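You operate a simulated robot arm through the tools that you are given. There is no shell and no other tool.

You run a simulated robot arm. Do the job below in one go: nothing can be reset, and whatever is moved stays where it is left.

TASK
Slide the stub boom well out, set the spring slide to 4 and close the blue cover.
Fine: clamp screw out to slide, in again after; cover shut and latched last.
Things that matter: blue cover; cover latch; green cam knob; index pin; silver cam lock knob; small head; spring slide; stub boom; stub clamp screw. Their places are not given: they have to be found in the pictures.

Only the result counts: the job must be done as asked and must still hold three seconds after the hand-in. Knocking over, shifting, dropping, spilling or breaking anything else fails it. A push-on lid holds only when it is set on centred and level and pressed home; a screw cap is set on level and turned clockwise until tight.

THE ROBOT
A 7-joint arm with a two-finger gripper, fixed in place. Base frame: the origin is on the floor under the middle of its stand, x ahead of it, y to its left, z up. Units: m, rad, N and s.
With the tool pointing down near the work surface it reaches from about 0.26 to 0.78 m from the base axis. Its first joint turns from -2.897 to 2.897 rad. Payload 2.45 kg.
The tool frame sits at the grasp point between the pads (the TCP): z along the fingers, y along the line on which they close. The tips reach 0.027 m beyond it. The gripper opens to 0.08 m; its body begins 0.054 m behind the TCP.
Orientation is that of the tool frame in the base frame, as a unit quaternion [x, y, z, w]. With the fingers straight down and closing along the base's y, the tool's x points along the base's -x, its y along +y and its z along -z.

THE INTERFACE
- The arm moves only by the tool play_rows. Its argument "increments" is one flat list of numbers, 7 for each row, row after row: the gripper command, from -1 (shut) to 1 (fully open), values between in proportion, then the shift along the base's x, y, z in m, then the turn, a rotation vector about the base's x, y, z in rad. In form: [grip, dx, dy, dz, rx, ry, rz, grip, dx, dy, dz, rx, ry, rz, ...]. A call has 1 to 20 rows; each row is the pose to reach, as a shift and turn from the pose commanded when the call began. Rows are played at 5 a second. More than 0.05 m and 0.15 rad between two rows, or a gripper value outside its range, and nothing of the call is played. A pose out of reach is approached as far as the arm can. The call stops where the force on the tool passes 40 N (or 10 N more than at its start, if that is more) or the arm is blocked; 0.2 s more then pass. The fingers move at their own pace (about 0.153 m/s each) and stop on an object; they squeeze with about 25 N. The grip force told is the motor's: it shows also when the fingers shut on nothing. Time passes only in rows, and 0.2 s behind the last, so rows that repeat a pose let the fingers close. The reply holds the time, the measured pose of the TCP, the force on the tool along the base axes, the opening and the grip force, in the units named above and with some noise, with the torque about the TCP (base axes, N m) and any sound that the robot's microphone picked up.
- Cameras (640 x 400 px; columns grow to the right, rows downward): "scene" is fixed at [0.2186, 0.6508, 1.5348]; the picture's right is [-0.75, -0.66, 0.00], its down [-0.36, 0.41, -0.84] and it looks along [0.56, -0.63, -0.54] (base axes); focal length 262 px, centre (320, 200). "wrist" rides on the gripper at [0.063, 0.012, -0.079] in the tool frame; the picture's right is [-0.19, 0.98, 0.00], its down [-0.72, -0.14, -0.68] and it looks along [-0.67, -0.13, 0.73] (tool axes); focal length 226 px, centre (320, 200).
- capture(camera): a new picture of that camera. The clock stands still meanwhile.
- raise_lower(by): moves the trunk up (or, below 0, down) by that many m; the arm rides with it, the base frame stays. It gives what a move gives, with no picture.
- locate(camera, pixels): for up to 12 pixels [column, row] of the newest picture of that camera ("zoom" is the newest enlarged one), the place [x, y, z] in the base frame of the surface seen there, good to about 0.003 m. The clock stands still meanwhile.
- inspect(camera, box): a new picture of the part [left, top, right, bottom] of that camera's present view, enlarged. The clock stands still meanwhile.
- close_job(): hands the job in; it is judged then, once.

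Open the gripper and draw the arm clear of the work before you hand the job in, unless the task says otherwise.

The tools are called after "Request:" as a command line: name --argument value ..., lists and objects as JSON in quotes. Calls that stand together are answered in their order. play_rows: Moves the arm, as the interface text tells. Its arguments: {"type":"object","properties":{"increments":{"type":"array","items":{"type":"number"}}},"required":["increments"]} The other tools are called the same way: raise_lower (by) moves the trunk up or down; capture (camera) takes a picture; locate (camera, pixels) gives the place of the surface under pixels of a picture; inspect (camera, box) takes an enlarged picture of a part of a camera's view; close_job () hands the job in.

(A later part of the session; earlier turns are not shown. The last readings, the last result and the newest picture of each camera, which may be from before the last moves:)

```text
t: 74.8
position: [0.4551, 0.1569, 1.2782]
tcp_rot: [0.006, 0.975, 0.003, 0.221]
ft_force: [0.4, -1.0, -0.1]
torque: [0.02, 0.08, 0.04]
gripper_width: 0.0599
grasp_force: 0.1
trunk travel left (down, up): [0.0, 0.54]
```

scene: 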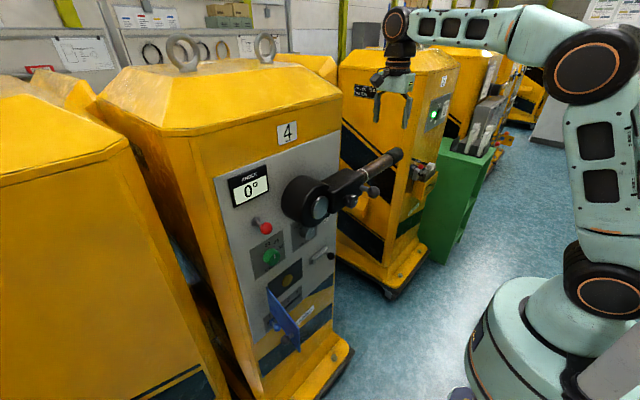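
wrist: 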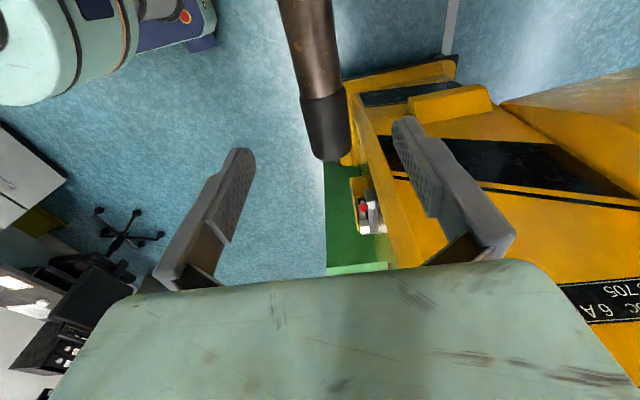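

I swing the hand to the -79° side pose beside the knob, reversing the path used before.

Request:
play_rows --increments '[0.15, 0, 0, 0, -0.08, 0, 0, 0.15, 0, 0.0015, 0, -0.18, 0, 0, 0.15, 0, 0.0075, 0, -0.28, 0, 0, 0.15, 0, 0.0155, 0, -0.38, 0, 0, 0.15, 0, 0.0235, -0.005, -0.48, 0, 0, 0.15, 0, 0.0315, -0.01, -0.58, 0, 0, 0.15, 0, 0.0395, -0.01, -0.68, 0, 0, 0.15, -0.005, 0.0475, -0.02, -0.78, 0, 0, 0.15, -0.005, 0.0555, -0.025, -0.88, 0, 0, 0.15, -0.005, 0.0635, -0.035, -0.98, 0, 0, 0.15, -0.005, 0.0715, -0.05, -1.08, 0, 0, 0.15, 0, 0.0765, -0.065, -1.18, 0, 0, 0.15, 0.01, 0.083, -0.08, -1.28, 0, 0, 0.15, 0.024, 0.086, -0.095, -1.38, 0, 0, 0.15, 0.024, 0.086, -0.095, -1.38, 0, 0]'

Request:
capture --camera "wrist"

```text
t: 78.0
position: [0.4765, 0.2483, 1.1839]
tcp_rot: [-0.141, 0.754, -0.618, 0.173]
ft_force: [1.1, -1.2, -0.3]
torque: [-0.02, 0.0, -0.03]
gripper_width: 0.0461
grasp_force: 0.1
trunk travel left (down, up): [0.0, 0.54]
```

```text
taken
```

wrist: 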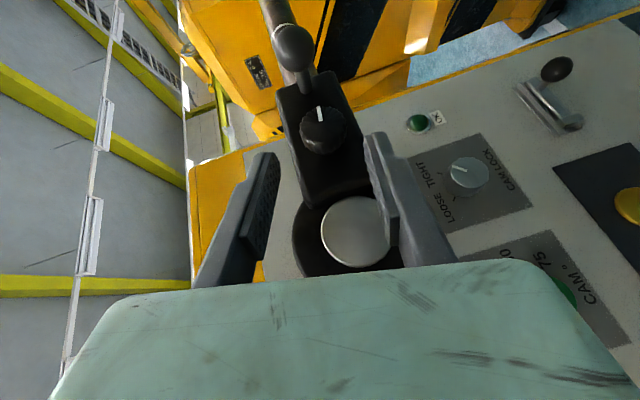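

Pose reached beside the knob. I approach along the tool axis to the grip depth and check the alignment.

Request:
play_rows --increments '[0.15, 0.01, -0.009, -0.001, 0, 0, 0, 0.15, 0.021, -0.0185, -0.002, 0, 0, 0, 0.15, 0.028, -0.033, -0.005, 0, 0, 0, 0.15, 0.035, -0.047, -0.008, 0, 0, 0, 0.15, 0.041, -0.061, -0.0115, 0, 0, 0, 0.15, 0.041, -0.061, -0.0115, 0, 0, 0]'

Request:
inspect --camera "wrist" --box '[220, 110, 440, 250]'

```text
t: 79.4
position: [0.5163, 0.1857, 1.1732]
tcp_rot: [-0.14, 0.755, -0.617, 0.173]
ft_force: [0.5, 0.0, 0.3]
torque: [-0.03, 0.0, 0.02]
gripper_width: 0.046
grasp_force: 0.1
trunk travel left (down, up): [0.0, 0.54]
```

```text
2.86 times, centred on (330, 180) of wrist
```

zoom: 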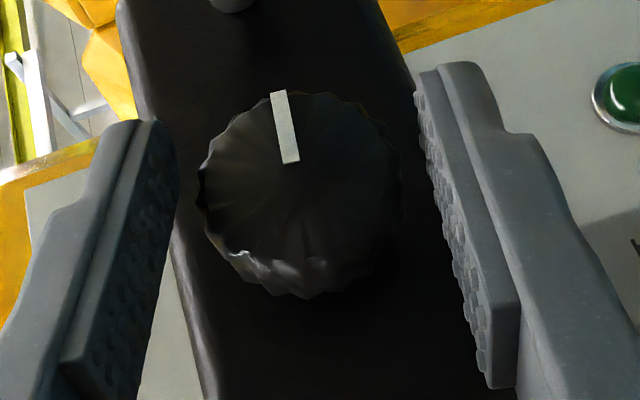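

Well centred. I close and turn clockwise (positive about x) for the first segment.

Request:
play_rows --increments '[-1, 0, 0, 0, 0, 0, 0, -1, 0, 0, 0, 0, 0, 0, -1, 0.0002, -0.0002, 0.0007, 0.07, 0, 0, -1, 0.0004, -0.0004, 0.0014, 0.14, 0, 0, -1, 0.0006, -0.0007, 0.0021, 0.21, 0, 0, -1, 0.0008, -0.001, 0.0028, 0.28, 0, 0, -1, 0.0009, -0.0013, 0.0034, 0.35, 0, 0, -1, 0.0009, -0.0013, 0.0034, 0.35, 0, 0]'

Request:
inspect --camera "wrist" --box '[220, 110, 440, 250]'

```text
t: 81.2
position: [0.5175, 0.1851, 1.1762]
tcp_rot: [-0.107, 0.851, -0.476, 0.193]
ft_force: [-1.3, -3.8, -9.5]
torque: [0.07, 0.04, 0.17]
gripper_width: 0.035
grasp_force: 45.3
trunk travel left (down, up): [0.0, 0.54]
```

```text
2.86 times, centred on (330, 180) of wrist
```

zoom: 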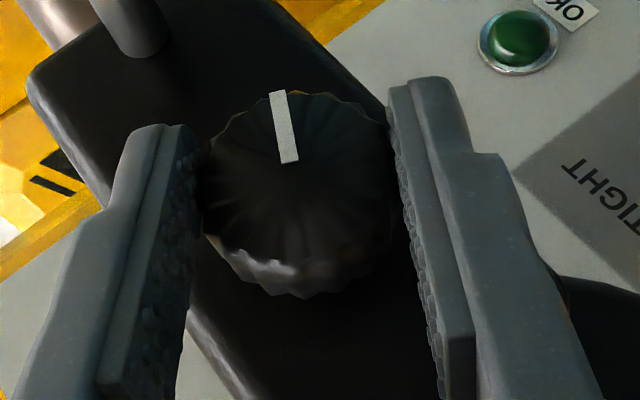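

Turning smoothly with low load. I continue clockwise by 0.42 rad.

Request:
play_rows --increments '[-1, 0.0002, -0.0004, 0.0006, 0.07, 0, 0, -1, 0.0004, -0.0008, 0.0012, 0.14, 0, 0, -1, 0.0006, -0.0013, 0.0017, 0.21, 0, 0, -1, 0.0008, -0.0018, 0.0022, 0.28, 0, 0, -1, 0.0009, -0.0024, 0.0027, 0.35, 0, 0, -1, 0.001, -0.003, 0.0032, 0.42, 0, 0, -1, 0.001, -0.003, 0.0032, 0.42, 0, 0]'

Request:
inspect --camera "wrist" --box '[220, 110, 440, 250]'

```text
t: 82.8
position: [0.5197, 0.181, 1.1785]
tcp_rot: [-0.065, 0.932, -0.288, 0.212]
ft_force: [-3.4, -7.6, -13.9]
torque: [0.06, 0.2, -0.01]
gripper_width: 0.0351
grasp_force: 44.6
trunk travel left (down, up): [0.0, 0.54]
```

```text
2.86 times, centred on (330, 180) of wrist
```

zoom: 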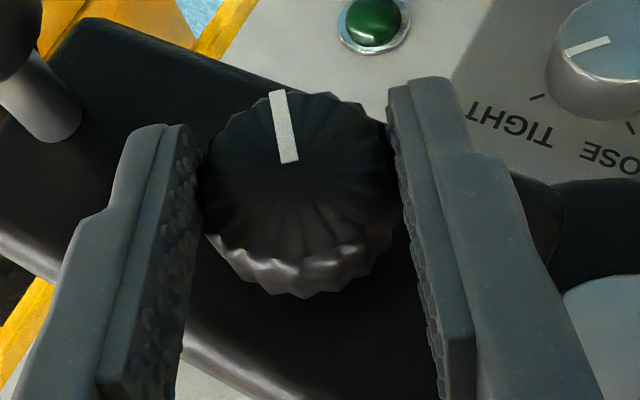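

Still smooth. I continue another 0.42 rad clockwise, easing the z a little.

Request:
play_rows --increments '[-1, 0.0002, -0.0006, -0.0005, 0.07, 0, 0, -1, 0.0004, -0.0012, -0.0005, 0.14, 0, 0, -1, 0.0006, -0.0019, -0.0005, 0.21, 0, 0, -1, 0.0008, -0.0026, -0.0005, 0.28, 0, 0, -1, 0.0009, -0.0033, -0.0005, 0.35, 0, 0, -1, 0.001, -0.004, -0.0005, 0.42, 0, 0, -1, 0.001, -0.004, -0.0005, 0.42, 0, 0]'

Request:
inspect --camera "wrist" --box '[220, 110, 440, 250]'

```text
t: 83.6
position: [0.5202, 0.1797, 1.1791]
tcp_rot: [-0.044, 0.953, -0.205, 0.218]
ft_force: [-22.0, 1.3, 31.2]
torque: [-0.08, 0.74, -0.2]
gripper_width: 0.0349
grasp_force: 44.3
trunk travel left (down, up): [0.0, 0.54]
stopped in row 3: the force on the tool passed its limit at 44 N (the readings are from after the stop); the commanded pose is now the measured one
```

```text
2.86 times, centred on (330, 180) of wrist
```

zoom: 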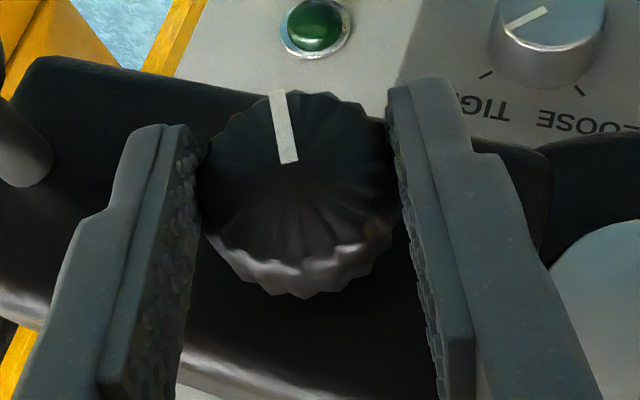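

The load limit tripped (x -22, z +31 N). I relieve by moving 3 mm up and 2 mm back, then go on turning.

Request:
play_rows --increments '[-1, -0.001, 0, 0.0015, 0, 0, 0, -1, -0.002, 0, 0.003, 0, 0, 0, -1, -0.002, -0.0005, 0.003, 0.05, 0, 0, -1, -0.002, -0.001, 0.003, 0.1, 0, 0, -1, -0.002, -0.0015, 0.003, 0.15, 0, 0, -1, -0.002, -0.0015, 0.003, 0.15, 0, 0]'

```text
t: 84.5
position: [0.5205, 0.1783, 1.1803]
tcp_rot: [-0.037, 0.96, -0.172, 0.218]
ft_force: [-25.8, 2.7, 35.9]
torque: [-0.05, 0.73, -0.29]
gripper_width: 0.0347
grasp_force: 45.2
trunk travel left (down, up): [0.0, 0.54]
stopped in row 4: the force on the tool passed its limit at 51 N (the readings are from after the stop); the commanded pose is now the measured one
```

The arm's own tracking pulls down while turning through this range. I relieve more (+6 mm z, -4 mm x) and include an upward correction as I turn.

Request:
play_rows --increments '[-1, -0.002, 0, 0.003, 0, 0, 0, -1, -0.004, 0, 0.006, 0, 0, 0, -1, -0.004, 0, 0.006, 0, 0, 0]'

```text
t: 85.3
position: [0.5213, 0.1788, 1.1795]
tcp_rot: [-0.037, 0.961, -0.174, 0.212]
ft_force: [-6.4, 2.1, 18.4]
torque: [-0.01, -1.21, 0.18]
gripper_width: 0.0347
grasp_force: 45.4
trunk travel left (down, up): [0.0, 0.54]
```

Load eased. I turn 0.28 rad with the upward correction built in.

Request:
play_rows --increments '[-1, 0, 0, 0.003, 0, 0, 0, -1, 0, -0.0006, 0.0045, 0.07, 0, 0, -1, 0, -0.0012, 0.006, 0.14, 0, 0, -1, 0, -0.0018, 0.0075, 0.21, 0, 0, -1, 0, -0.0025, 0.009, 0.28, 0, 0, -1, 0, -0.0025, 0.009, 0.28, 0, 0]'

Request:
inspect --camera "wrist" --box '[220, 110, 440, 250]'

```text
t: 86.7
position: [0.5208, 0.1765, 1.1802]
tcp_rot: [-0.007, 0.977, -0.042, 0.208]
ft_force: [-30.5, -6.4, -15.6]
torque: [0.0, 0.4, -0.18]
gripper_width: 0.0349
grasp_force: 44.9
trunk travel left (down, up): [0.0, 0.54]
```

```text
2.86 times, centred on (330, 180) of wrist
```

zoom: 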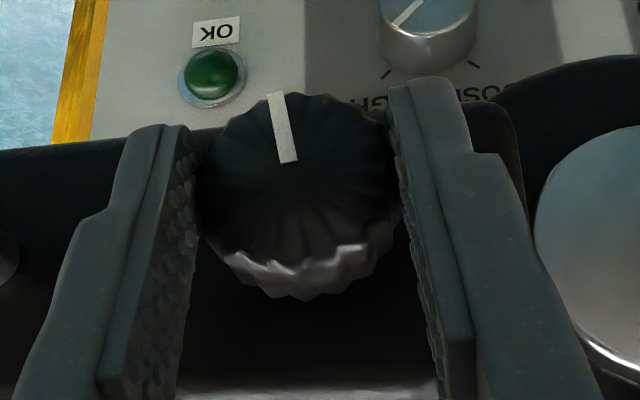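

σ≈-5° now. I ease x and z, turn on to about +11°, then release and lift off for the second stroke.

Request:
play_rows --increments '[-1, -0.003, 0, -0.002, 0, 0, 0, -1, -0.004, -0.0005, -0.002, 0.07, 0, 0, -1, -0.004, -0.001, -0.002, 0.14, 0, 0, -1, -0.004, -0.0015, -0.002, 0.21, 0, 0, -1, -0.004, -0.002, -0.002, 0.28, 0, 0, -1, -0.004, -0.002, -0.002, 0.28, 0, 0]'

```text
t: 88.1
position: [0.52, 0.1738, 1.1791]
tcp_rot: [0.026, 0.973, 0.097, 0.209]
ft_force: [6.2, -7.6, 19.0]
torque: [-0.02, -1.07, -0.26]
gripper_width: 0.0348
grasp_force: 44.9
trunk travel left (down, up): [0.0, 0.54]
```

Released position is at +11°. I open, retreat along the tool axis and swing back round to the -79° side.

Request:
play_rows --increments '[0.1, 0, 0, 0, 0, 0, 0, 0.1, 0, 0, 0, 0, 0, 0, 0.1, -0.01, -0.004, 0.02, 0, 0, 0, 0.1, -0.021, -0.009, 0.044, 0, 0, 0, 0.1, -0.045, -0.009, 0.07, 0, 0, 0, 0.1, -0.065, -0.011, 0.095, 0, 0, 0, 0.1, -0.065, -0.011, 0.095, 0, 0, 0]'

Request:
capture --camera "wrist"

```text
t: 89.7
position: [0.459, 0.1556, 1.2781]
tcp_rot: [0.034, 0.972, 0.097, 0.211]
ft_force: [0.7, 0.0, 0.1]
torque: [-0.01, 0.0, 0.01]
gripper_width: 0.0438
grasp_force: 0.1
trunk travel left (down, up): [0.0, 0.54]
```

```text
taken
```

wrist: 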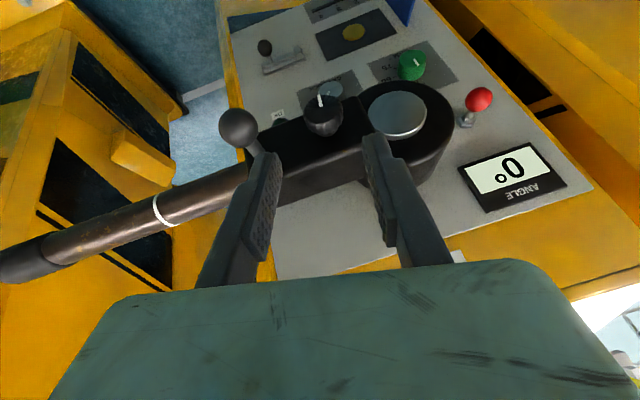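

The stub stays out. I swing around to the -79° side again.

Request:
play_rows --increments '[0.15, 0, 0, 0, -0.1, 0, 0, 0.15, 0, 0.002, 0, -0.2, 0, 0, 0.15, 0, 0.006, 0, -0.31, 0, 0, 0.15, 0, 0.012, 0, -0.42, 0, 0, 0.15, 0, 0.02, 0, -0.53, 0, 0, 0.15, 0, 0.028, -0.003, -0.64, 0, 0, 0.15, -0.003, 0.036, -0.006, -0.75, 0, 0, 0.15, -0.006, 0.044, -0.012, -0.86, 0, 0, 0.15, -0.008, 0.052, -0.018, -0.97, 0, 0, 0.15, -0.008, 0.06, -0.026, -1.08, 0, 0, 0.15, -0.008, 0.068, -0.036, -1.19, 0, 0, 0.15, -0.006, 0.076, -0.05, -1.3, 0, 0, 0.15, 0, 0.084, -0.065, -1.4, 0, 0, 0.15, 0.008, 0.09, -0.08, -1.5, 0, 0, 0.15, 0.0175, 0.0927, -0.0942, -1.58, 0, 0, 0.15, 0.0175, 0.0927, -0.0942, -1.58, 0, 0]'

```text
t: 93.1
position: [0.4687, 0.2559, 1.1903]
tcp_rot: [-0.138, 0.753, -0.62, 0.171]
ft_force: [0.0, -0.2, -0.5]
torque: [-0.02, -0.02, 0.03]
gripper_width: 0.0461
grasp_force: 0.1
trunk travel left (down, up): [0.0, 0.54]
```

I approach the knob again along the tool axis.

Request:
play_rows --increments '[0.15, 0.015, -0.013, -0.004, 0, 0, 0, 0.15, 0.029, -0.026, -0.0086, 0, 0, 0, 0.15, 0.036, -0.04, -0.0115, 0, 0, 0, 0.15, 0.043, -0.055, -0.0145, 0, 0, 0, 0.15, 0.0495, -0.07, -0.0172, 0, 0, 0, 0.15, 0.0495, -0.07, -0.0172, 0, 0, 0]'

Request:
inspect --camera "wrist" --box '[220, 110, 440, 250]'

```text
t: 94.5
position: [0.517, 0.186, 1.1727]
tcp_rot: [-0.137, 0.753, -0.62, 0.17]
ft_force: [0.8, -1.1, 0.2]
torque: [-0.03, -0.02, 0.0]
gripper_width: 0.0461
grasp_force: 0.1
trunk travel left (down, up): [0.0, 0.54]
```

```text
2.86 times, centred on (330, 180) of wrist
```

zoom: 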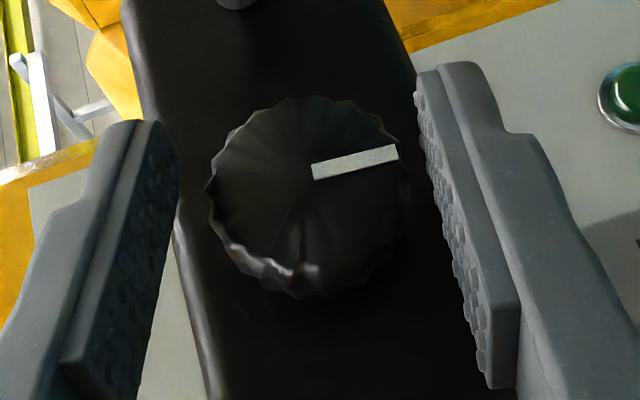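

The line points down, so about 80–90° remain. I close and repeat the first two clockwise segments.

Request:
play_rows --increments '[-1, 0, 0, 0, 0, 0, 0, -1, 0, 0, 0, 0, 0, 0, -1, 0.0002, -0.0002, 0.0007, 0.07, 0, 0, -1, 0.0004, -0.0004, 0.0014, 0.14, 0, 0, -1, 0.0006, -0.0007, 0.0021, 0.21, 0, 0, -1, 0.0008, -0.001, 0.0028, 0.28, 0, 0, -1, 0.0009, -0.0013, 0.0034, 0.35, 0, 0, -1, 0.0011, -0.0017, 0.004, 0.42, 0, 0, -1, 0.0013, -0.0021, 0.0046, 0.49, 0, 0, -1, 0.0015, -0.0026, 0.0051, 0.56, 0, 0, -1, 0.0017, -0.0031, 0.0056, 0.63, 0, 0, -1, 0.0018, -0.0037, 0.0061, 0.7, 0, 0, -1, 0.0018, -0.0037, 0.0061, 0.7, 0, 0]'

Request:
inspect --camera "wrist" --box '[220, 110, 440, 250]'

```text
t: 97.3
position: [0.5206, 0.1808, 1.1795]
tcp_rot: [-0.071, 0.921, -0.324, 0.206]
ft_force: [-11.0, -4.2, -31.4]
torque: [0.18, 0.61, -0.2]
gripper_width: 0.0352
grasp_force: 45.0
trunk travel left (down, up): [0.0, 0.54]
```

```text
2.86 times, centred on (330, 180) of wrist
```

zoom: 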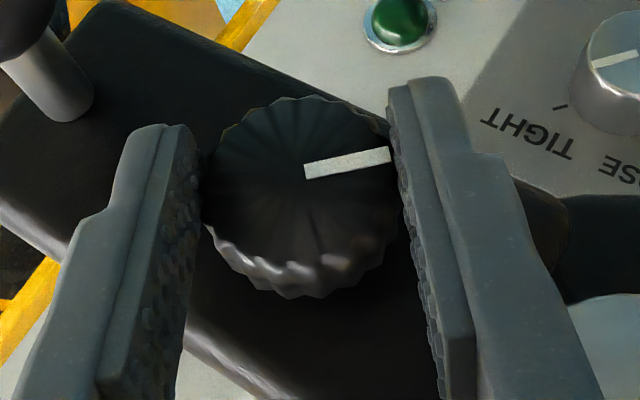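

The knob follows; z load -31 N. Since the next range drifts downward by itself, I turn 0.21 rad without z correction.

Request:
play_rows --increments '[-1, 0, -0.0006, 0, 0.07, 0, 0, -1, 0, -0.0012, 0, 0.14, 0, 0, -1, 0, -0.0019, 0, 0.21, 0, 0, -1, 0, -0.0019, 0, 0.21, 0, 0]'

```text
t: 98.3
position: [0.5202, 0.1807, 1.1805]
tcp_rot: [-0.048, 0.949, -0.226, 0.215]
ft_force: [-7.8, 1.8, 9.9]
torque: [-0.04, 0.63, -0.38]
gripper_width: 0.0347
grasp_force: 44.7
trunk travel left (down, up): [0.0, 0.54]
```

Load is low now at σ≈-27°. I continue 0.21 rad with a small upward correction.

Request:
play_rows --increments '[-1, 0, -0.0007, 0.0017, 0.07, 0, 0, -1, 0, -0.0014, 0.0034, 0.14, 0, 0, -1, 0, -0.0021, 0.005, 0.21, 0, 0, -1, 0, -0.0021, 0.005, 0.21, 0, 0]'

Request:
inspect --camera "wrist" --box '[220, 110, 440, 250]'

```text
t: 98.9
position: [0.5202, 0.179, 1.1802]
tcp_rot: [-0.035, 0.961, -0.168, 0.215]
ft_force: [-25.2, 3.2, 37.2]
torque: [-0.09, 0.25, -0.14]
gripper_width: 0.0351
grasp_force: 44.5
trunk travel left (down, up): [0.0, 0.54]
stopped in row 2: the force on the tool passed its limit at 42 N (the readings are from after the stop); the commanded pose is now the measured one
```

```text
2.86 times, centred on (330, 180) of wrist
```

zoom: 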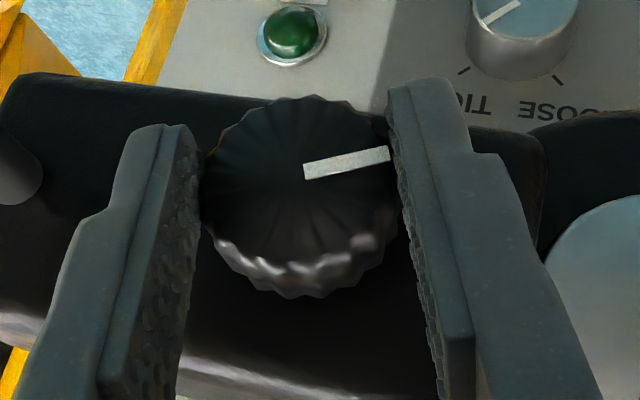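

I relieve (+8 mm z, -4 mm x command) and then turn on with upward correction.

Request:
play_rows --increments '[-1, -0.002, 0, 0.003, 0, 0, 0, -1, -0.004, 0, 0.006, 0, 0, 0, -1, -0.004, 0, 0.009, 0, 0, 0, -1, -0.004, 0, 0.009, 0, 0, 0]'

Request:
play_rows --increments '[-1, 0, -0.0006, 0.0012, 0.07, 0, 0, -1, 0, -0.0012, 0.0024, 0.14, 0, 0, -1, 0, -0.0018, 0.0036, 0.21, 0, 0, -1, 0, -0.0018, 0.0036, 0.21, 0, 0]'

Request:
inspect --camera "wrist" --box '[220, 110, 440, 250]'

```text
t: 99.9
position: [0.5211, 0.1796, 1.1807]
tcp_rot: [-0.036, 0.963, -0.172, 0.207]
ft_force: [-8.8, -1.7, -13.5]
torque: [0.05, -0.6, 0.12]
gripper_width: 0.0351
grasp_force: 45.0
trunk travel left (down, up): [0.0, 0.54]
```

```text
t: 100.9
position: [0.5219, 0.1774, 1.1803]
tcp_rot: [-0.013, 0.976, -0.071, 0.207]
ft_force: [-23.7, -7.3, -9.4]
torque: [-0.07, 0.77, -0.25]
gripper_width: 0.035
grasp_force: 44.7
trunk travel left (down, up): [0.0, 0.54]
```

```text
2.86 times, centred on (330, 180) of wrist
```

zoom: 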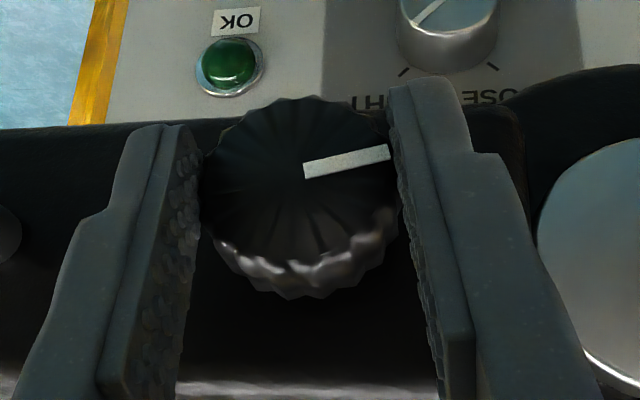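

Nearly back at the original angle (σ≈-8°). I keep turning clockwise until the screw resists.

Request:
play_rows --increments '[-1, -0.003, 0, -0.001, 0, 0, 0, -1, -0.003, -0.0005, -0.001, 0.07, 0, 0, -1, -0.003, -0.001, -0.001, 0.14, 0, 0, -1, -0.003, -0.0015, -0.001, 0.21, 0, 0, -1, -0.003, -0.0015, -0.001, 0.21, 0, 0]'

Request:
inspect --camera "wrist" --box '[220, 110, 440, 250]'

```text
t: 102.1
position: [0.5224, 0.1745, 1.1811]
tcp_rot: [0.011, 0.977, 0.034, 0.21]
ft_force: [1.8, -10.0, 25.3]
torque: [-0.07, -0.96, -0.08]
gripper_width: 0.0347
grasp_force: 45.3
trunk travel left (down, up): [0.0, 0.54]
```

```text
2.86 times, centred on (330, 180) of wrist
```

zoom: 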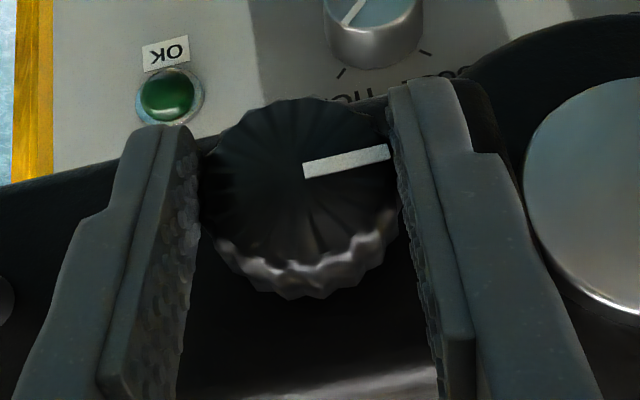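

Still no clear resistance at σ≈+4°. I ease the z load and turn on another 0.2 rad, watching the turning torque.

Request:
play_rows --increments '[-1, 0, 0, 0.003, 0, 0, 0, -1, 0, -0.0005, 0.003, 0.05, 0, 0, -1, 0, -0.001, 0.003, 0.1, 0, 0, -1, 0, -0.0015, 0.003, 0.15, 0, 0, -1, 0, -0.002, 0.003, 0.2, 0, 0, -1, 0, -0.002, 0.003, 0.2, 0, 0]'

Request:
inspect --camera "wrist" --box '[220, 110, 440, 250]'

```text
t: 103.5
position: [0.5224, 0.1715, 1.1811]
tcp_rot: [0.034, 0.97, 0.13, 0.204]
ft_force: [2.0, -15.5, -11.5]
torque: [-0.3, 0.2, -0.08]
gripper_width: 0.0348
grasp_force: 45.1
trunk travel left (down, up): [0.0, 0.54]
```

```text
2.86 times, centred on (330, 180) of wrist
```

zoom: 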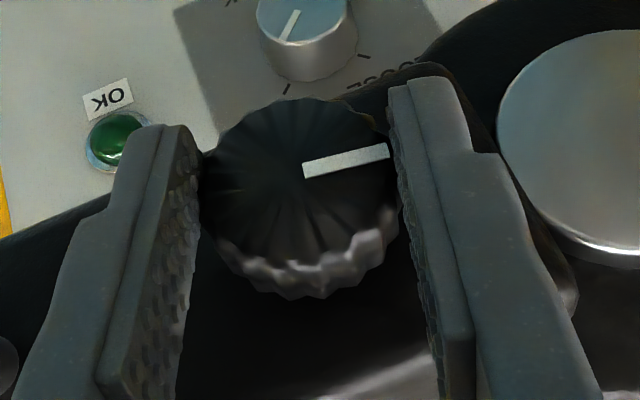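

The resisting torque rises to 0.3 N·m at σ≈+15°. I turn a bit more to make sure the screw is firmly in.

Request:
play_rows --increments '[-1, 0, -0.0003, -0.001, 0.04, 0, 0, -1, 0, -0.0006, -0.001, 0.08, 0, 0, -1, 0, -0.0009, -0.001, 0.12, 0, 0, -1, 0, -0.0012, -0.001, 0.16, 0, 0, -1, 0, -0.0012, -0.001, 0.16, 0, 0]'

Request:
inspect --camera "wrist" --box '[220, 110, 440, 250]'

```text
t: 104.7
position: [0.5222, 0.1698, 1.1823]
tcp_rot: [0.051, 0.955, 0.209, 0.202]
ft_force: [3.4, -17.8, -15.4]
torque: [-0.58, -0.04, 0.03]
gripper_width: 0.0349
grasp_force: 44.8
trunk travel left (down, up): [0.0, 0.54]
```

```text
2.86 times, centred on (330, 180) of wrist
```

zoom: 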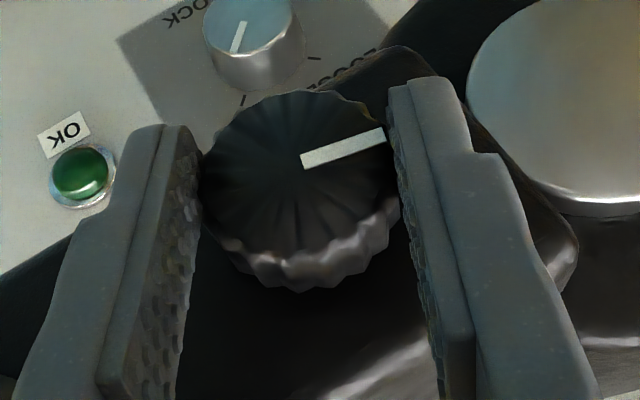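

The torque reached 0.58 N·m and the knob no longer follows (line lags the fingers by ~8°), so the screw is tight. I release and retreat.

Request:
play_rows --increments '[0.1, 0, 0, 0, -0.05, 0, 0, 0.1, 0, 0, 0, -0.08, 0, 0, 0.1, -0.01, -0.006, 0.02, -0.1, 0, 0, 0.1, -0.021, -0.014, 0.042, -0.1, 0, 0, 0.1, -0.045, -0.014, 0.07, -0.2, 0, 0, 0.1, -0.065, -0.011, 0.095, -0.3, 0, 0, 0.1, -0.065, -0.011, 0.1, -0.4, 0, 0, 0.1, -0.065, -0.011, 0.1, -0.43, 0, 0, 0.1, -0.065, -0.011, 0.1, -0.43, 0, 0]'

Request:
capture --camera "wrist"

Request:
capture --camera "scene"

```text
t: 106.7
position: [0.4629, 0.1579, 1.2798]
tcp_rot: [0.007, 0.979, -0.003, 0.202]
ft_force: [-0.2, 0.6, -0.8]
torque: [-0.04, -0.02, 0.02]
gripper_width: 0.0441
grasp_force: 0.0
trunk travel left (down, up): [0.0, 0.54]
```

```text
taken
```

wrist: 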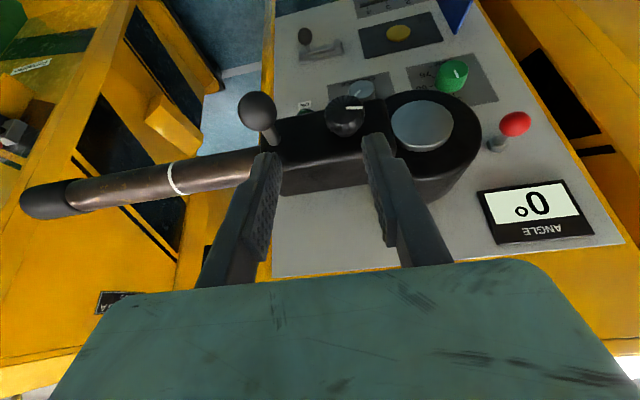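

```text
taken
```

scene: 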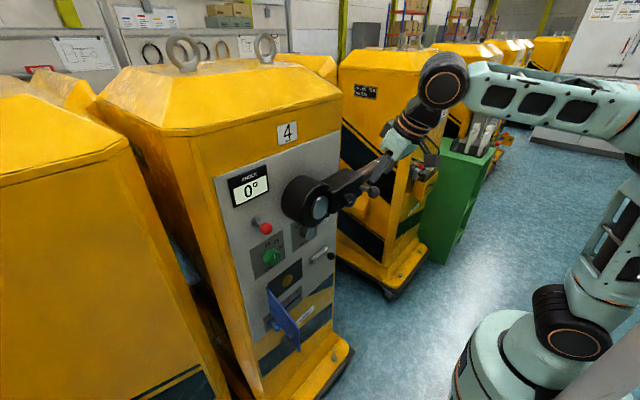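

The boom stage is done: stub out, screw tight, angle still 0°. Next the spring slide: I back off in x and go down in front of the panel to z≈0.86, keeping clear of the boom.

Request:
play_rows --increments '[0.1, -0.03, 0.02, 0, 0, 0, 0, 0.5, -0.045, 0.04, -0.03, 0, 0, 0, 1, -0.045, 0.06, -0.07, 0, 0, 0, 1, -0.045, 0.08, -0.11, 0, 0, 0, 1, -0.045, 0.1, -0.15, 0, 0, 0, 1, -0.045, 0.12, -0.19, 0, 0, 0, 1, -0.045, 0.14, -0.23, 0, 0, 0, 1, -0.045, 0.14, -0.27, 0, 0, 0, 1, -0.045, 0.14, -0.31, 0, 0, 0, 1, -0.045, 0.14, -0.35, 0, 0, 0, 1, -0.045, 0.14, -0.39, 0, 0, 0, 1, -0.045, 0.14, -0.42, 0, 0, 0, 1, -0.045, 0.14, -0.42, 0, 0, 0]'

Request:
capture --camera "wrist"

Request:
capture --camera "scene"

```text
t: 109.5
position: [0.4067, 0.3027, 0.8725]
tcp_rot: [0.002, 0.976, 0.001, 0.217]
ft_force: [-1.0, -1.0, 0.4]
torque: [0.02, 0.01, 0.0]
gripper_width: 0.0798
grasp_force: 0.1
trunk travel left (down, up): [0.0, 0.54]
```

```text
taken
```

wrist: 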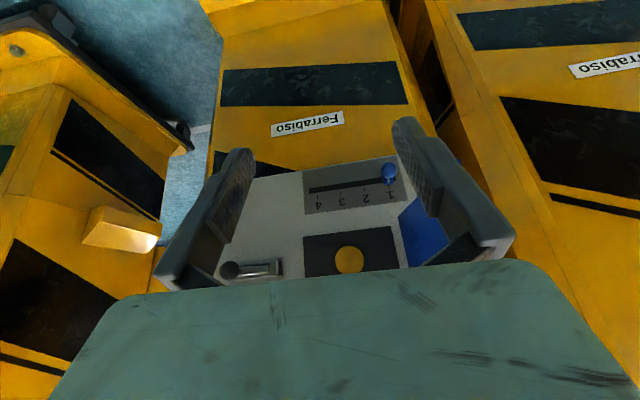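

```text
taken
```

scene: 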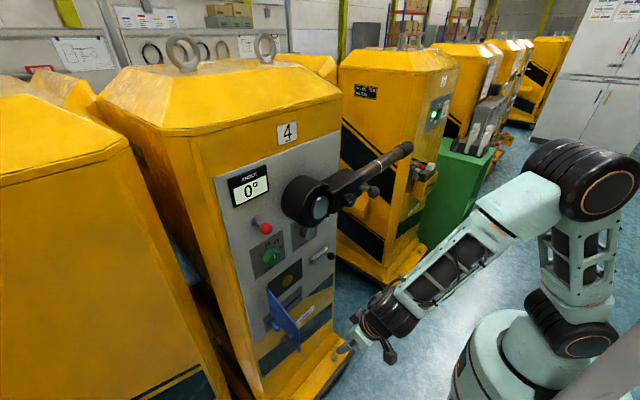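

The slide and its marks are now close. I zoom in and measure the ball, block, marks and the cover from here.

Request:
inspect --camera "wrist" --box '[290, 140, 460, 270]'

Request:
locate --camera "wrist" --pixels '[[389, 171], [388, 184], [391, 195], [366, 199], [341, 202], [318, 205], [311, 190], [400, 197], [403, 240], [420, 205], [410, 262], [349, 258]]'

```text
3.08 times, centred on (375, 205) of wrist
```

zoom: 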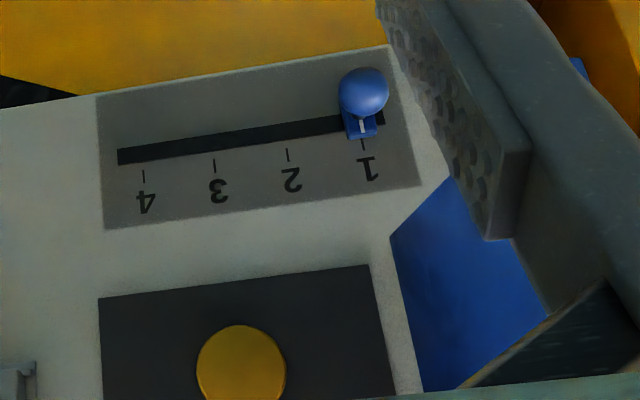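

```text
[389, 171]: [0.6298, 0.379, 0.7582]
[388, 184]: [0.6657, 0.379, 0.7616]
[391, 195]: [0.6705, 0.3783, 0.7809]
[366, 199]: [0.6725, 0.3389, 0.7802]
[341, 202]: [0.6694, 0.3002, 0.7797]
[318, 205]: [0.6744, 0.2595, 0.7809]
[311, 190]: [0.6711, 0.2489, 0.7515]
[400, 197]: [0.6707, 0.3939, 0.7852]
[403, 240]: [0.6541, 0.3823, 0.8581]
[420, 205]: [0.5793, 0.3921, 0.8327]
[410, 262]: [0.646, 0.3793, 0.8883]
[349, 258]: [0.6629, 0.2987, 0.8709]
```

Cover's inner face is at y≈0.387 near the slide and its bottom edge at z≈0.83. I orient the open hand steeply and leaning to the -y side (so it stays clear of the cover) in front of the slide.

Request:
play_rows --increments '[1, 0.01, 0.005, -0.01, 0.0745, 0.043, 0.0098, 1, 0.025, 0.01, -0.025, 0.149, 0.086, 0.0197, 1, 0.04, 0.02, -0.045, 0.2236, 0.129, 0.0295, 1, 0.06, 0.03, -0.065, 0.298, 0.172, 0.0394, 1, 0.075, 0.036, -0.085, 0.3727, 0.2153, 0.0492, 1, 0.093, 0.042, -0.107, 0.4472, 0.2584, 0.0591, 1, 0.093, 0.042, -0.107, 0.4472, 0.2584, 0.0591]'

Request:
capture --camera "wrist"

Request:
capture --camera "scene"

```text
t: 111.1
position: [0.4994, 0.3442, 0.7658]
tcp_rot: [0.021, 0.971, 0.223, 0.085]
ft_force: [0.3, -0.3, 0.3]
torque: [0.0, 0.01, -0.02]
gripper_width: 0.08
grasp_force: 0.0
trunk travel left (down, up): [0.0, 0.54]
```

```text
taken
```

wrist: 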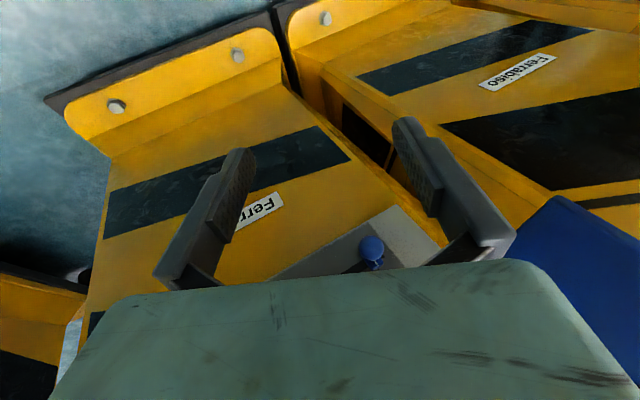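

```text
taken
```

scene: 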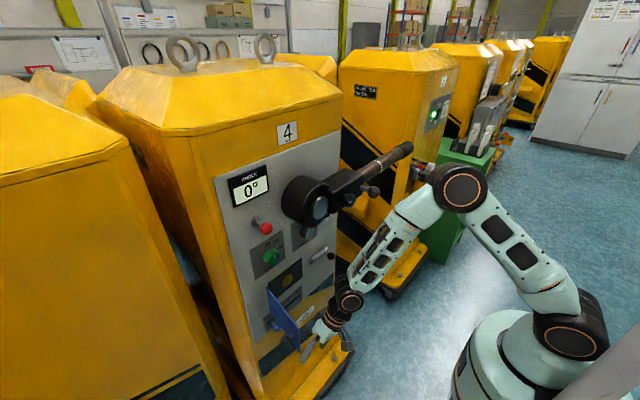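

The ball (372,248) lies between the fingers. I move in toward the panel, checking partway.

Request:
play_rows --increments '[1, 0.03, 0.002, -0.005, 0, 0, 0, 1, 0.06, 0.004, -0.01, 0, 0, 0, 1, 0.09, 0.006, -0.015, 0, 0, 0, 1, 0.09, 0.006, -0.015, 0, 0, 0]'

Request:
capture --camera "wrist"

Request:
inspect --camera "scene" --box '[230, 240, 390, 380]'

```text
t: 112.1
position: [0.5916, 0.3475, 0.7492]
tcp_rot: [0.022, 0.971, 0.223, 0.084]
ft_force: [0.5, -0.3, 0.1]
torque: [-0.04, 0.02, 0.01]
gripper_width: 0.0798
grasp_force: 0.0
trunk travel left (down, up): [0.0, 0.54]
```

```text
taken
```

wrist: 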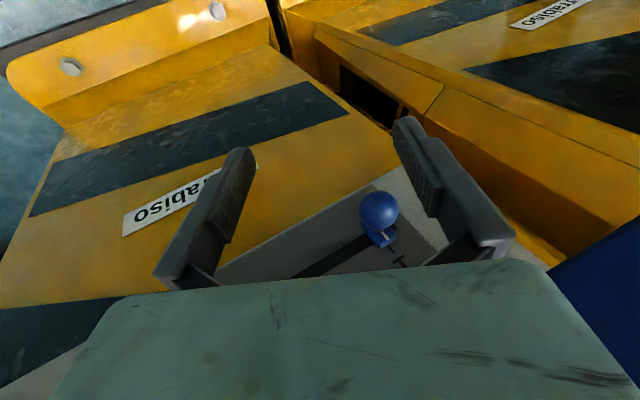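

```text
2.86 times, centred on (310, 310) of scene
```

zoom: 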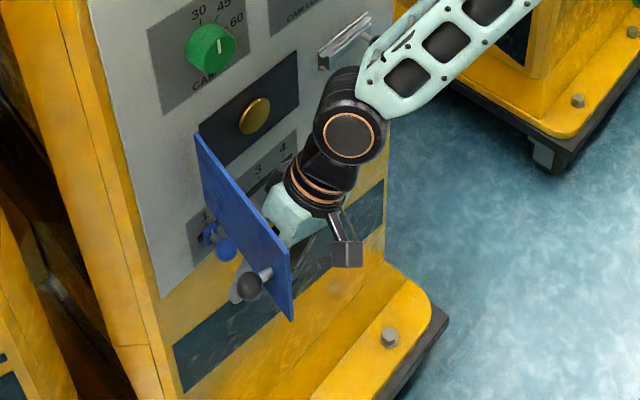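

The left finger passes under the cover and the ball is between the fingers. I measure ball and finger places before the last bit.

Request:
locate --camera "wrist" --pixels '[[378, 205], [380, 235], [402, 135], [410, 120], [420, 160], [432, 200], [245, 160], [230, 200], [600, 300], [560, 270], [395, 258], [370, 215]]'

```text
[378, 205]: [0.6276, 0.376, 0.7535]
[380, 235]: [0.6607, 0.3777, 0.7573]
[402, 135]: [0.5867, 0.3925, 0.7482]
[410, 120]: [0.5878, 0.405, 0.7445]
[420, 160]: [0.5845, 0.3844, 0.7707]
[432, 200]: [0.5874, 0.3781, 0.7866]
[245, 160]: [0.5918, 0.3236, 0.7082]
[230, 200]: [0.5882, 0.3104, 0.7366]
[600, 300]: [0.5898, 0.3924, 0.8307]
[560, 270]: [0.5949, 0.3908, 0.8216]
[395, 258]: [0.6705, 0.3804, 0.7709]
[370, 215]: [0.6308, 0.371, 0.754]
```

The left finger needs ~5 mm more to +y to pass the ball. I shift y and z first, then go in to x≈0.633.

Request:
play_rows --increments '[1, 0, 0.0065, -0.006, 0, 0, 0, 1, 0.014, 0.0065, -0.006, 0, 0, 0, 1, 0.028, 0.0065, -0.006, 0, 0, 0, 1, 0.04, 0.0065, -0.006, 0, 0, 0, 1, 0.04, 0.0065, -0.006, 0, 0, 0]'

Request:
capture --camera "wrist"

Request:
inspect --camera "scene" --box '[230, 240, 390, 380]'

```text
t: 113.3
position: [0.6303, 0.3558, 0.7439]
tcp_rot: [0.022, 0.971, 0.223, 0.084]
ft_force: [1.0, 0.9, 0.2]
torque: [0.0, -0.03, -0.04]
gripper_width: 0.0798
grasp_force: 0.0
trunk travel left (down, up): [0.0, 0.54]
```

```text
taken
```

wrist: 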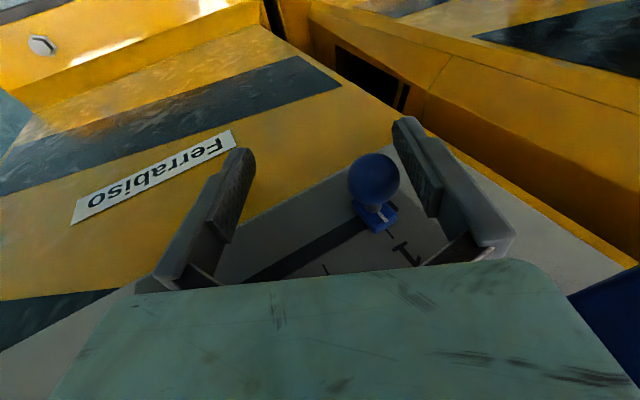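

```text
2.86 times, centred on (310, 310) of scene
```

zoom: 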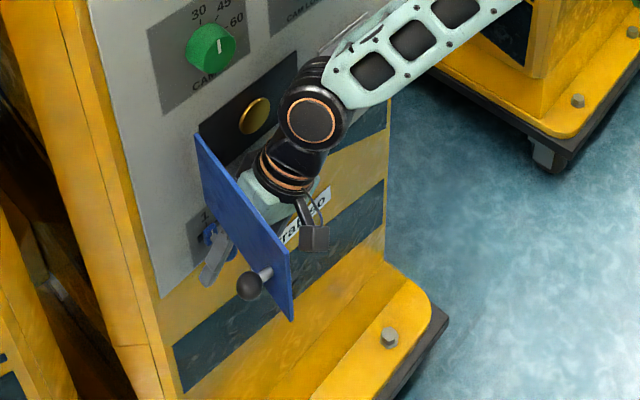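

The ball is inside the jaws without contact. I close, which pushes the slide off 1 and grips the ball.

Request:
play_rows --increments '[0.5, 0, 0, 0, 0, 0, 0, 0, 0, 0, 0, 0, 0, 0, -1, 0, 0, 0, 0, 0, 0, -1, 0, 0, 0, 0, 0, 0]'

Request:
capture --camera "wrist"

```text
t: 114.3
position: [0.6301, 0.357, 0.7437]
tcp_rot: [0.021, 0.971, 0.223, 0.084]
ft_force: [-0.3, -0.6, 0.3]
torque: [0.02, -0.04, -0.03]
gripper_width: 0.0234
grasp_force: 44.7
trunk travel left (down, up): [0.0, 0.54]
```

```text
taken
```

wrist: 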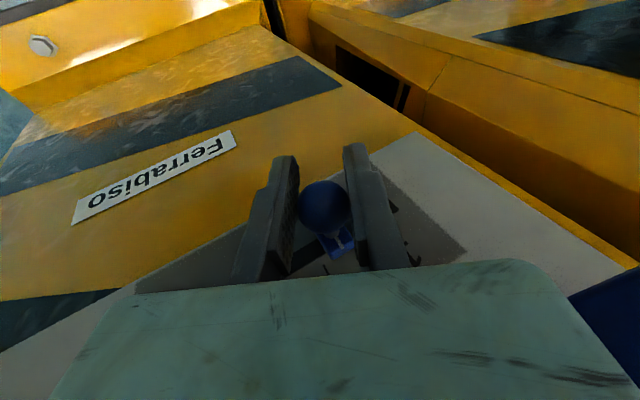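

The ball is gripped (0.0234 m) and the slide already moved with it. I drag it along -y toward mark 4.

Request:
play_rows --increments '[-1, 0, -0.015, 0, 0, 0, 0, -1, 0, -0.03, 0, 0, 0, 0, -1, 0, -0.045, 0, 0, 0, 0, -1, 0, -0.06, 0, 0, 0, 0, -1, 0, -0.075, 0, 0, 0, 0, -1, 0, -0.085, 0, 0, 0, 0, -1, 0, -0.085, 0, 0, 0, 0]'

Request:
capture --camera "wrist"

Request:
inspect --camera "scene" --box '[230, 240, 390, 380]'

```text
t: 115.9
position: [0.6301, 0.2699, 0.7443]
tcp_rot: [0.022, 0.971, 0.222, 0.084]
ft_force: [-0.7, 0.3, 0.6]
torque: [-0.01, -0.12, -0.06]
gripper_width: 0.0232
grasp_force: 44.7
trunk travel left (down, up): [0.0, 0.54]
```

```text
taken
```

wrist: 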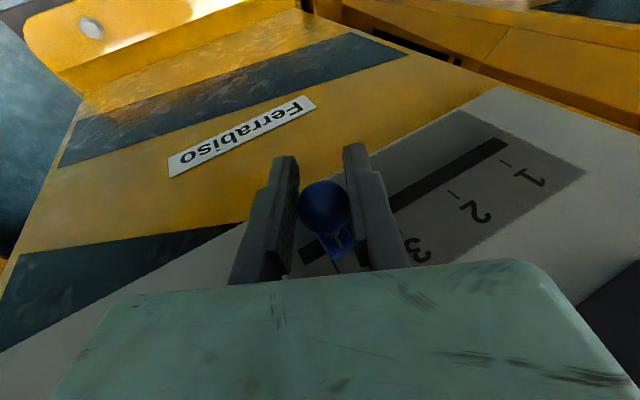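

```text
2.86 times, centred on (310, 310) of scene
```

zoom: 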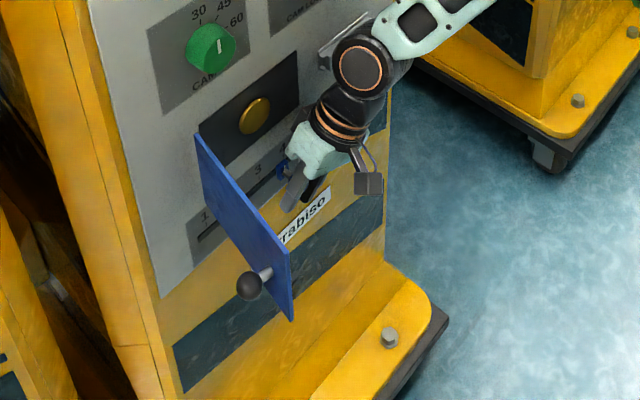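

The slide moves freely. I zoom in to see block and marks 3–4 for the final positioning.

Request:
inspect --camera "wrist" --box '[270, 170, 450, 275]'

Request:
locate --camera "wrist" --pixels '[[325, 205], [343, 240], [505, 165], [455, 195], [505, 143], [304, 258], [340, 250], [418, 250], [336, 268]]'

```text
3.56 times, centred on (360, 222) of wrist
```

zoom: 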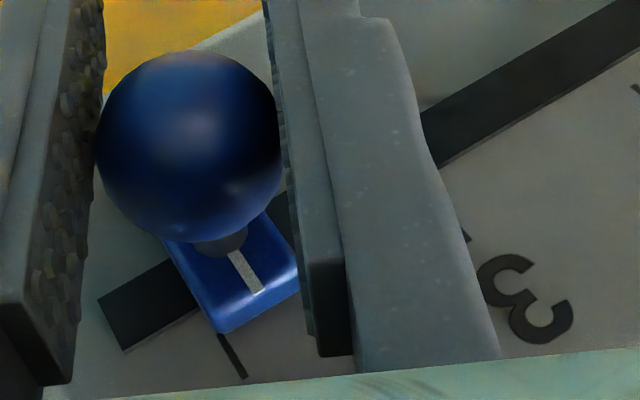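

```text
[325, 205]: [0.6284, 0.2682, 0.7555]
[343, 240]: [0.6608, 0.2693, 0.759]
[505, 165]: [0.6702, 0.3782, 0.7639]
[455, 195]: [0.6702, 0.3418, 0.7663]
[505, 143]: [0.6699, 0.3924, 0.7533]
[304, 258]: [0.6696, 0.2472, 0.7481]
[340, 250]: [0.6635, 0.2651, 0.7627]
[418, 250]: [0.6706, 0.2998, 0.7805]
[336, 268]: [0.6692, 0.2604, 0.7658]
```

The block's line is at y≈0.267 and tick 4 at ≈0.2605, so about 6 mm remain. I move that far and look again.

Request:
play_rows --increments '[-1, 0, -0.003, 0, 0, 0, 0, -1, 0, -0.006, 0, 0, 0, 0, -1, 0, -0.006, 0, 0, 0, 0]'

Request:
inspect --camera "wrist" --box '[270, 170, 450, 275]'

```text
t: 116.7
position: [0.6293, 0.2643, 0.7438]
tcp_rot: [0.022, 0.971, 0.222, 0.084]
ft_force: [-0.1, -3.0, -2.6]
torque: [0.02, -0.07, -0.05]
gripper_width: 0.0234
grasp_force: 45.4
trunk travel left (down, up): [0.0, 0.54]
```

```text
3.56 times, centred on (360, 222) of wrist
```

zoom: 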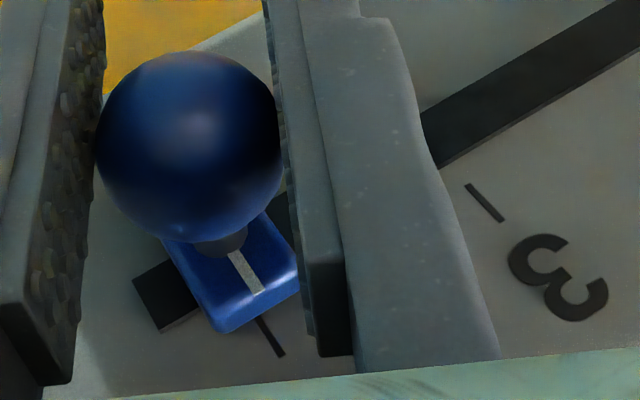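

The block line looks about 2 mm short of tick 4. I confirm using located points.

Request:
locate --camera "zoom" --pixels '[[232, 254], [246, 272], [258, 289], [271, 337], [262, 323], [280, 350], [485, 203], [468, 186], [145, 300], [200, 320], [270, 300], [222, 325]]'

```text
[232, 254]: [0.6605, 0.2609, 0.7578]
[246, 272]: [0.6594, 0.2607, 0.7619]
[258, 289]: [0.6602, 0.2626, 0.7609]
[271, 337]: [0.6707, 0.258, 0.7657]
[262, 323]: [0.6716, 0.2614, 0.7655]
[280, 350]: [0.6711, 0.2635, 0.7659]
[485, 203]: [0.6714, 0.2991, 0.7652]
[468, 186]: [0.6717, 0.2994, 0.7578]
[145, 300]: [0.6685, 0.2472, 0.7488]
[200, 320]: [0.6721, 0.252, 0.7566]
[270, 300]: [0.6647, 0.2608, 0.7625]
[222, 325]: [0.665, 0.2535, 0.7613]
```

Block line (≈0.2612) and tick 4 (≈0.261) agree within noise; the picture, allowing for parallax, suggests ≤1 mm more. I nudge 1 mm, then open and back out along -x to look.

Request:
play_rows --increments '[-1, 0, -0.001, 0, 0, 0, 0, -1, 0, -0.001, 0, 0, 0, 0, 0, 0, -0.001, 0, 0, 0, 0, 0.4, 0, -0.001, 0, 0, 0, 0, 0.4, -0.02, -0.001, 0, 0, 0, 0, 0.4, -0.05, -0.001, 0, 0, 0, 0, 0.4, -0.09, -0.001, 0.01, 0, 0, 0, 0.4, -0.13, -0.001, 0.03, 0, 0, 0, 0.4, -0.16, -0.001, 0.05, 0, 0, 0, 0.4, -0.16, -0.001, 0.05, 0, 0, 0]'

Request:
capture --camera "wrist"

Request:
inspect --camera "scene" --box '[250, 240, 350, 350]'

```text
t: 118.9
position: [0.4706, 0.2634, 0.7936]
tcp_rot: [0.023, 0.971, 0.222, 0.084]
ft_force: [-1.3, -0.4, 0.3]
torque: [0.0, 0.0, -0.02]
gripper_width: 0.056
grasp_force: 0.0
trunk travel left (down, up): [0.0, 0.54]
```

```text
taken
```

wrist: 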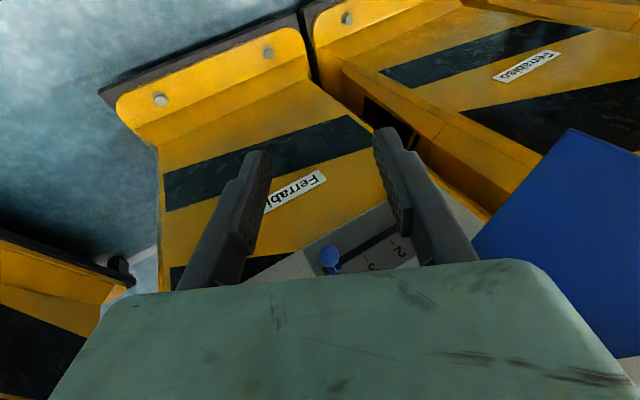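

```text
3.64 times, centred on (300, 295) of scene
```

zoom: 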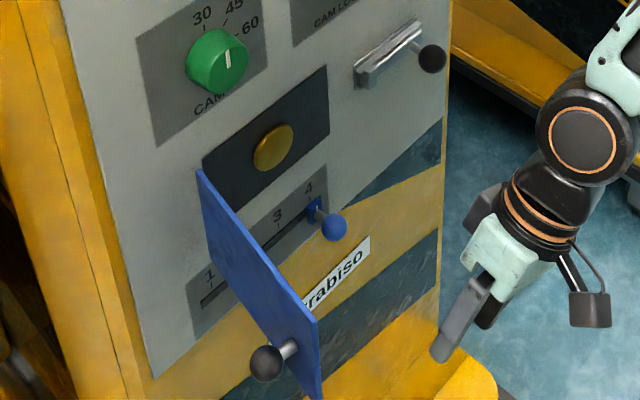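

The slide stands at 4. I zoom further to check the alignment with the tick.

Request:
inspect --camera "scene" --box '[305, 275, 355, 310]'

Request:
inspect --camera "wrist" --box '[300, 225, 430, 285]'

```text
11.43 times, centred on (330, 292) of scene
```

zoom: 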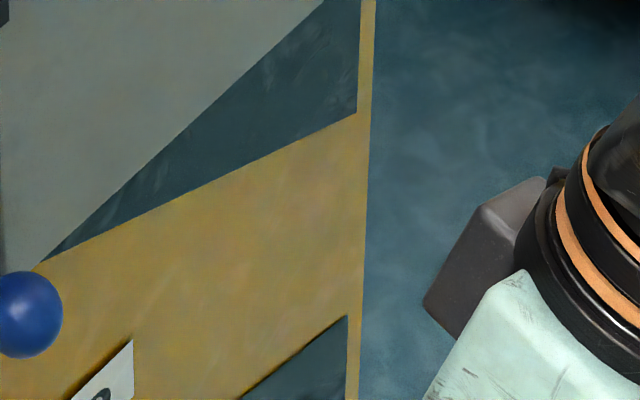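

```text
4.92 times, centred on (365, 255) of wrist
```

zoom: 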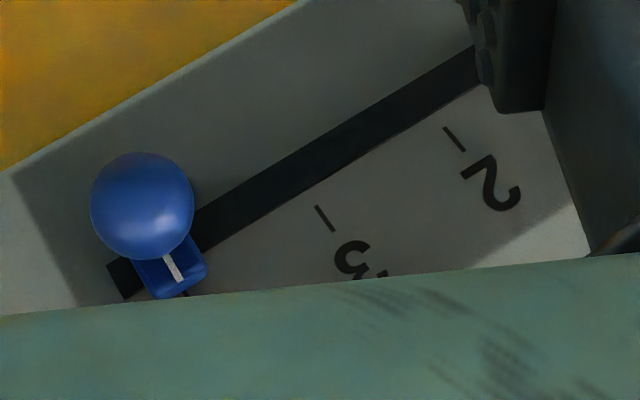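

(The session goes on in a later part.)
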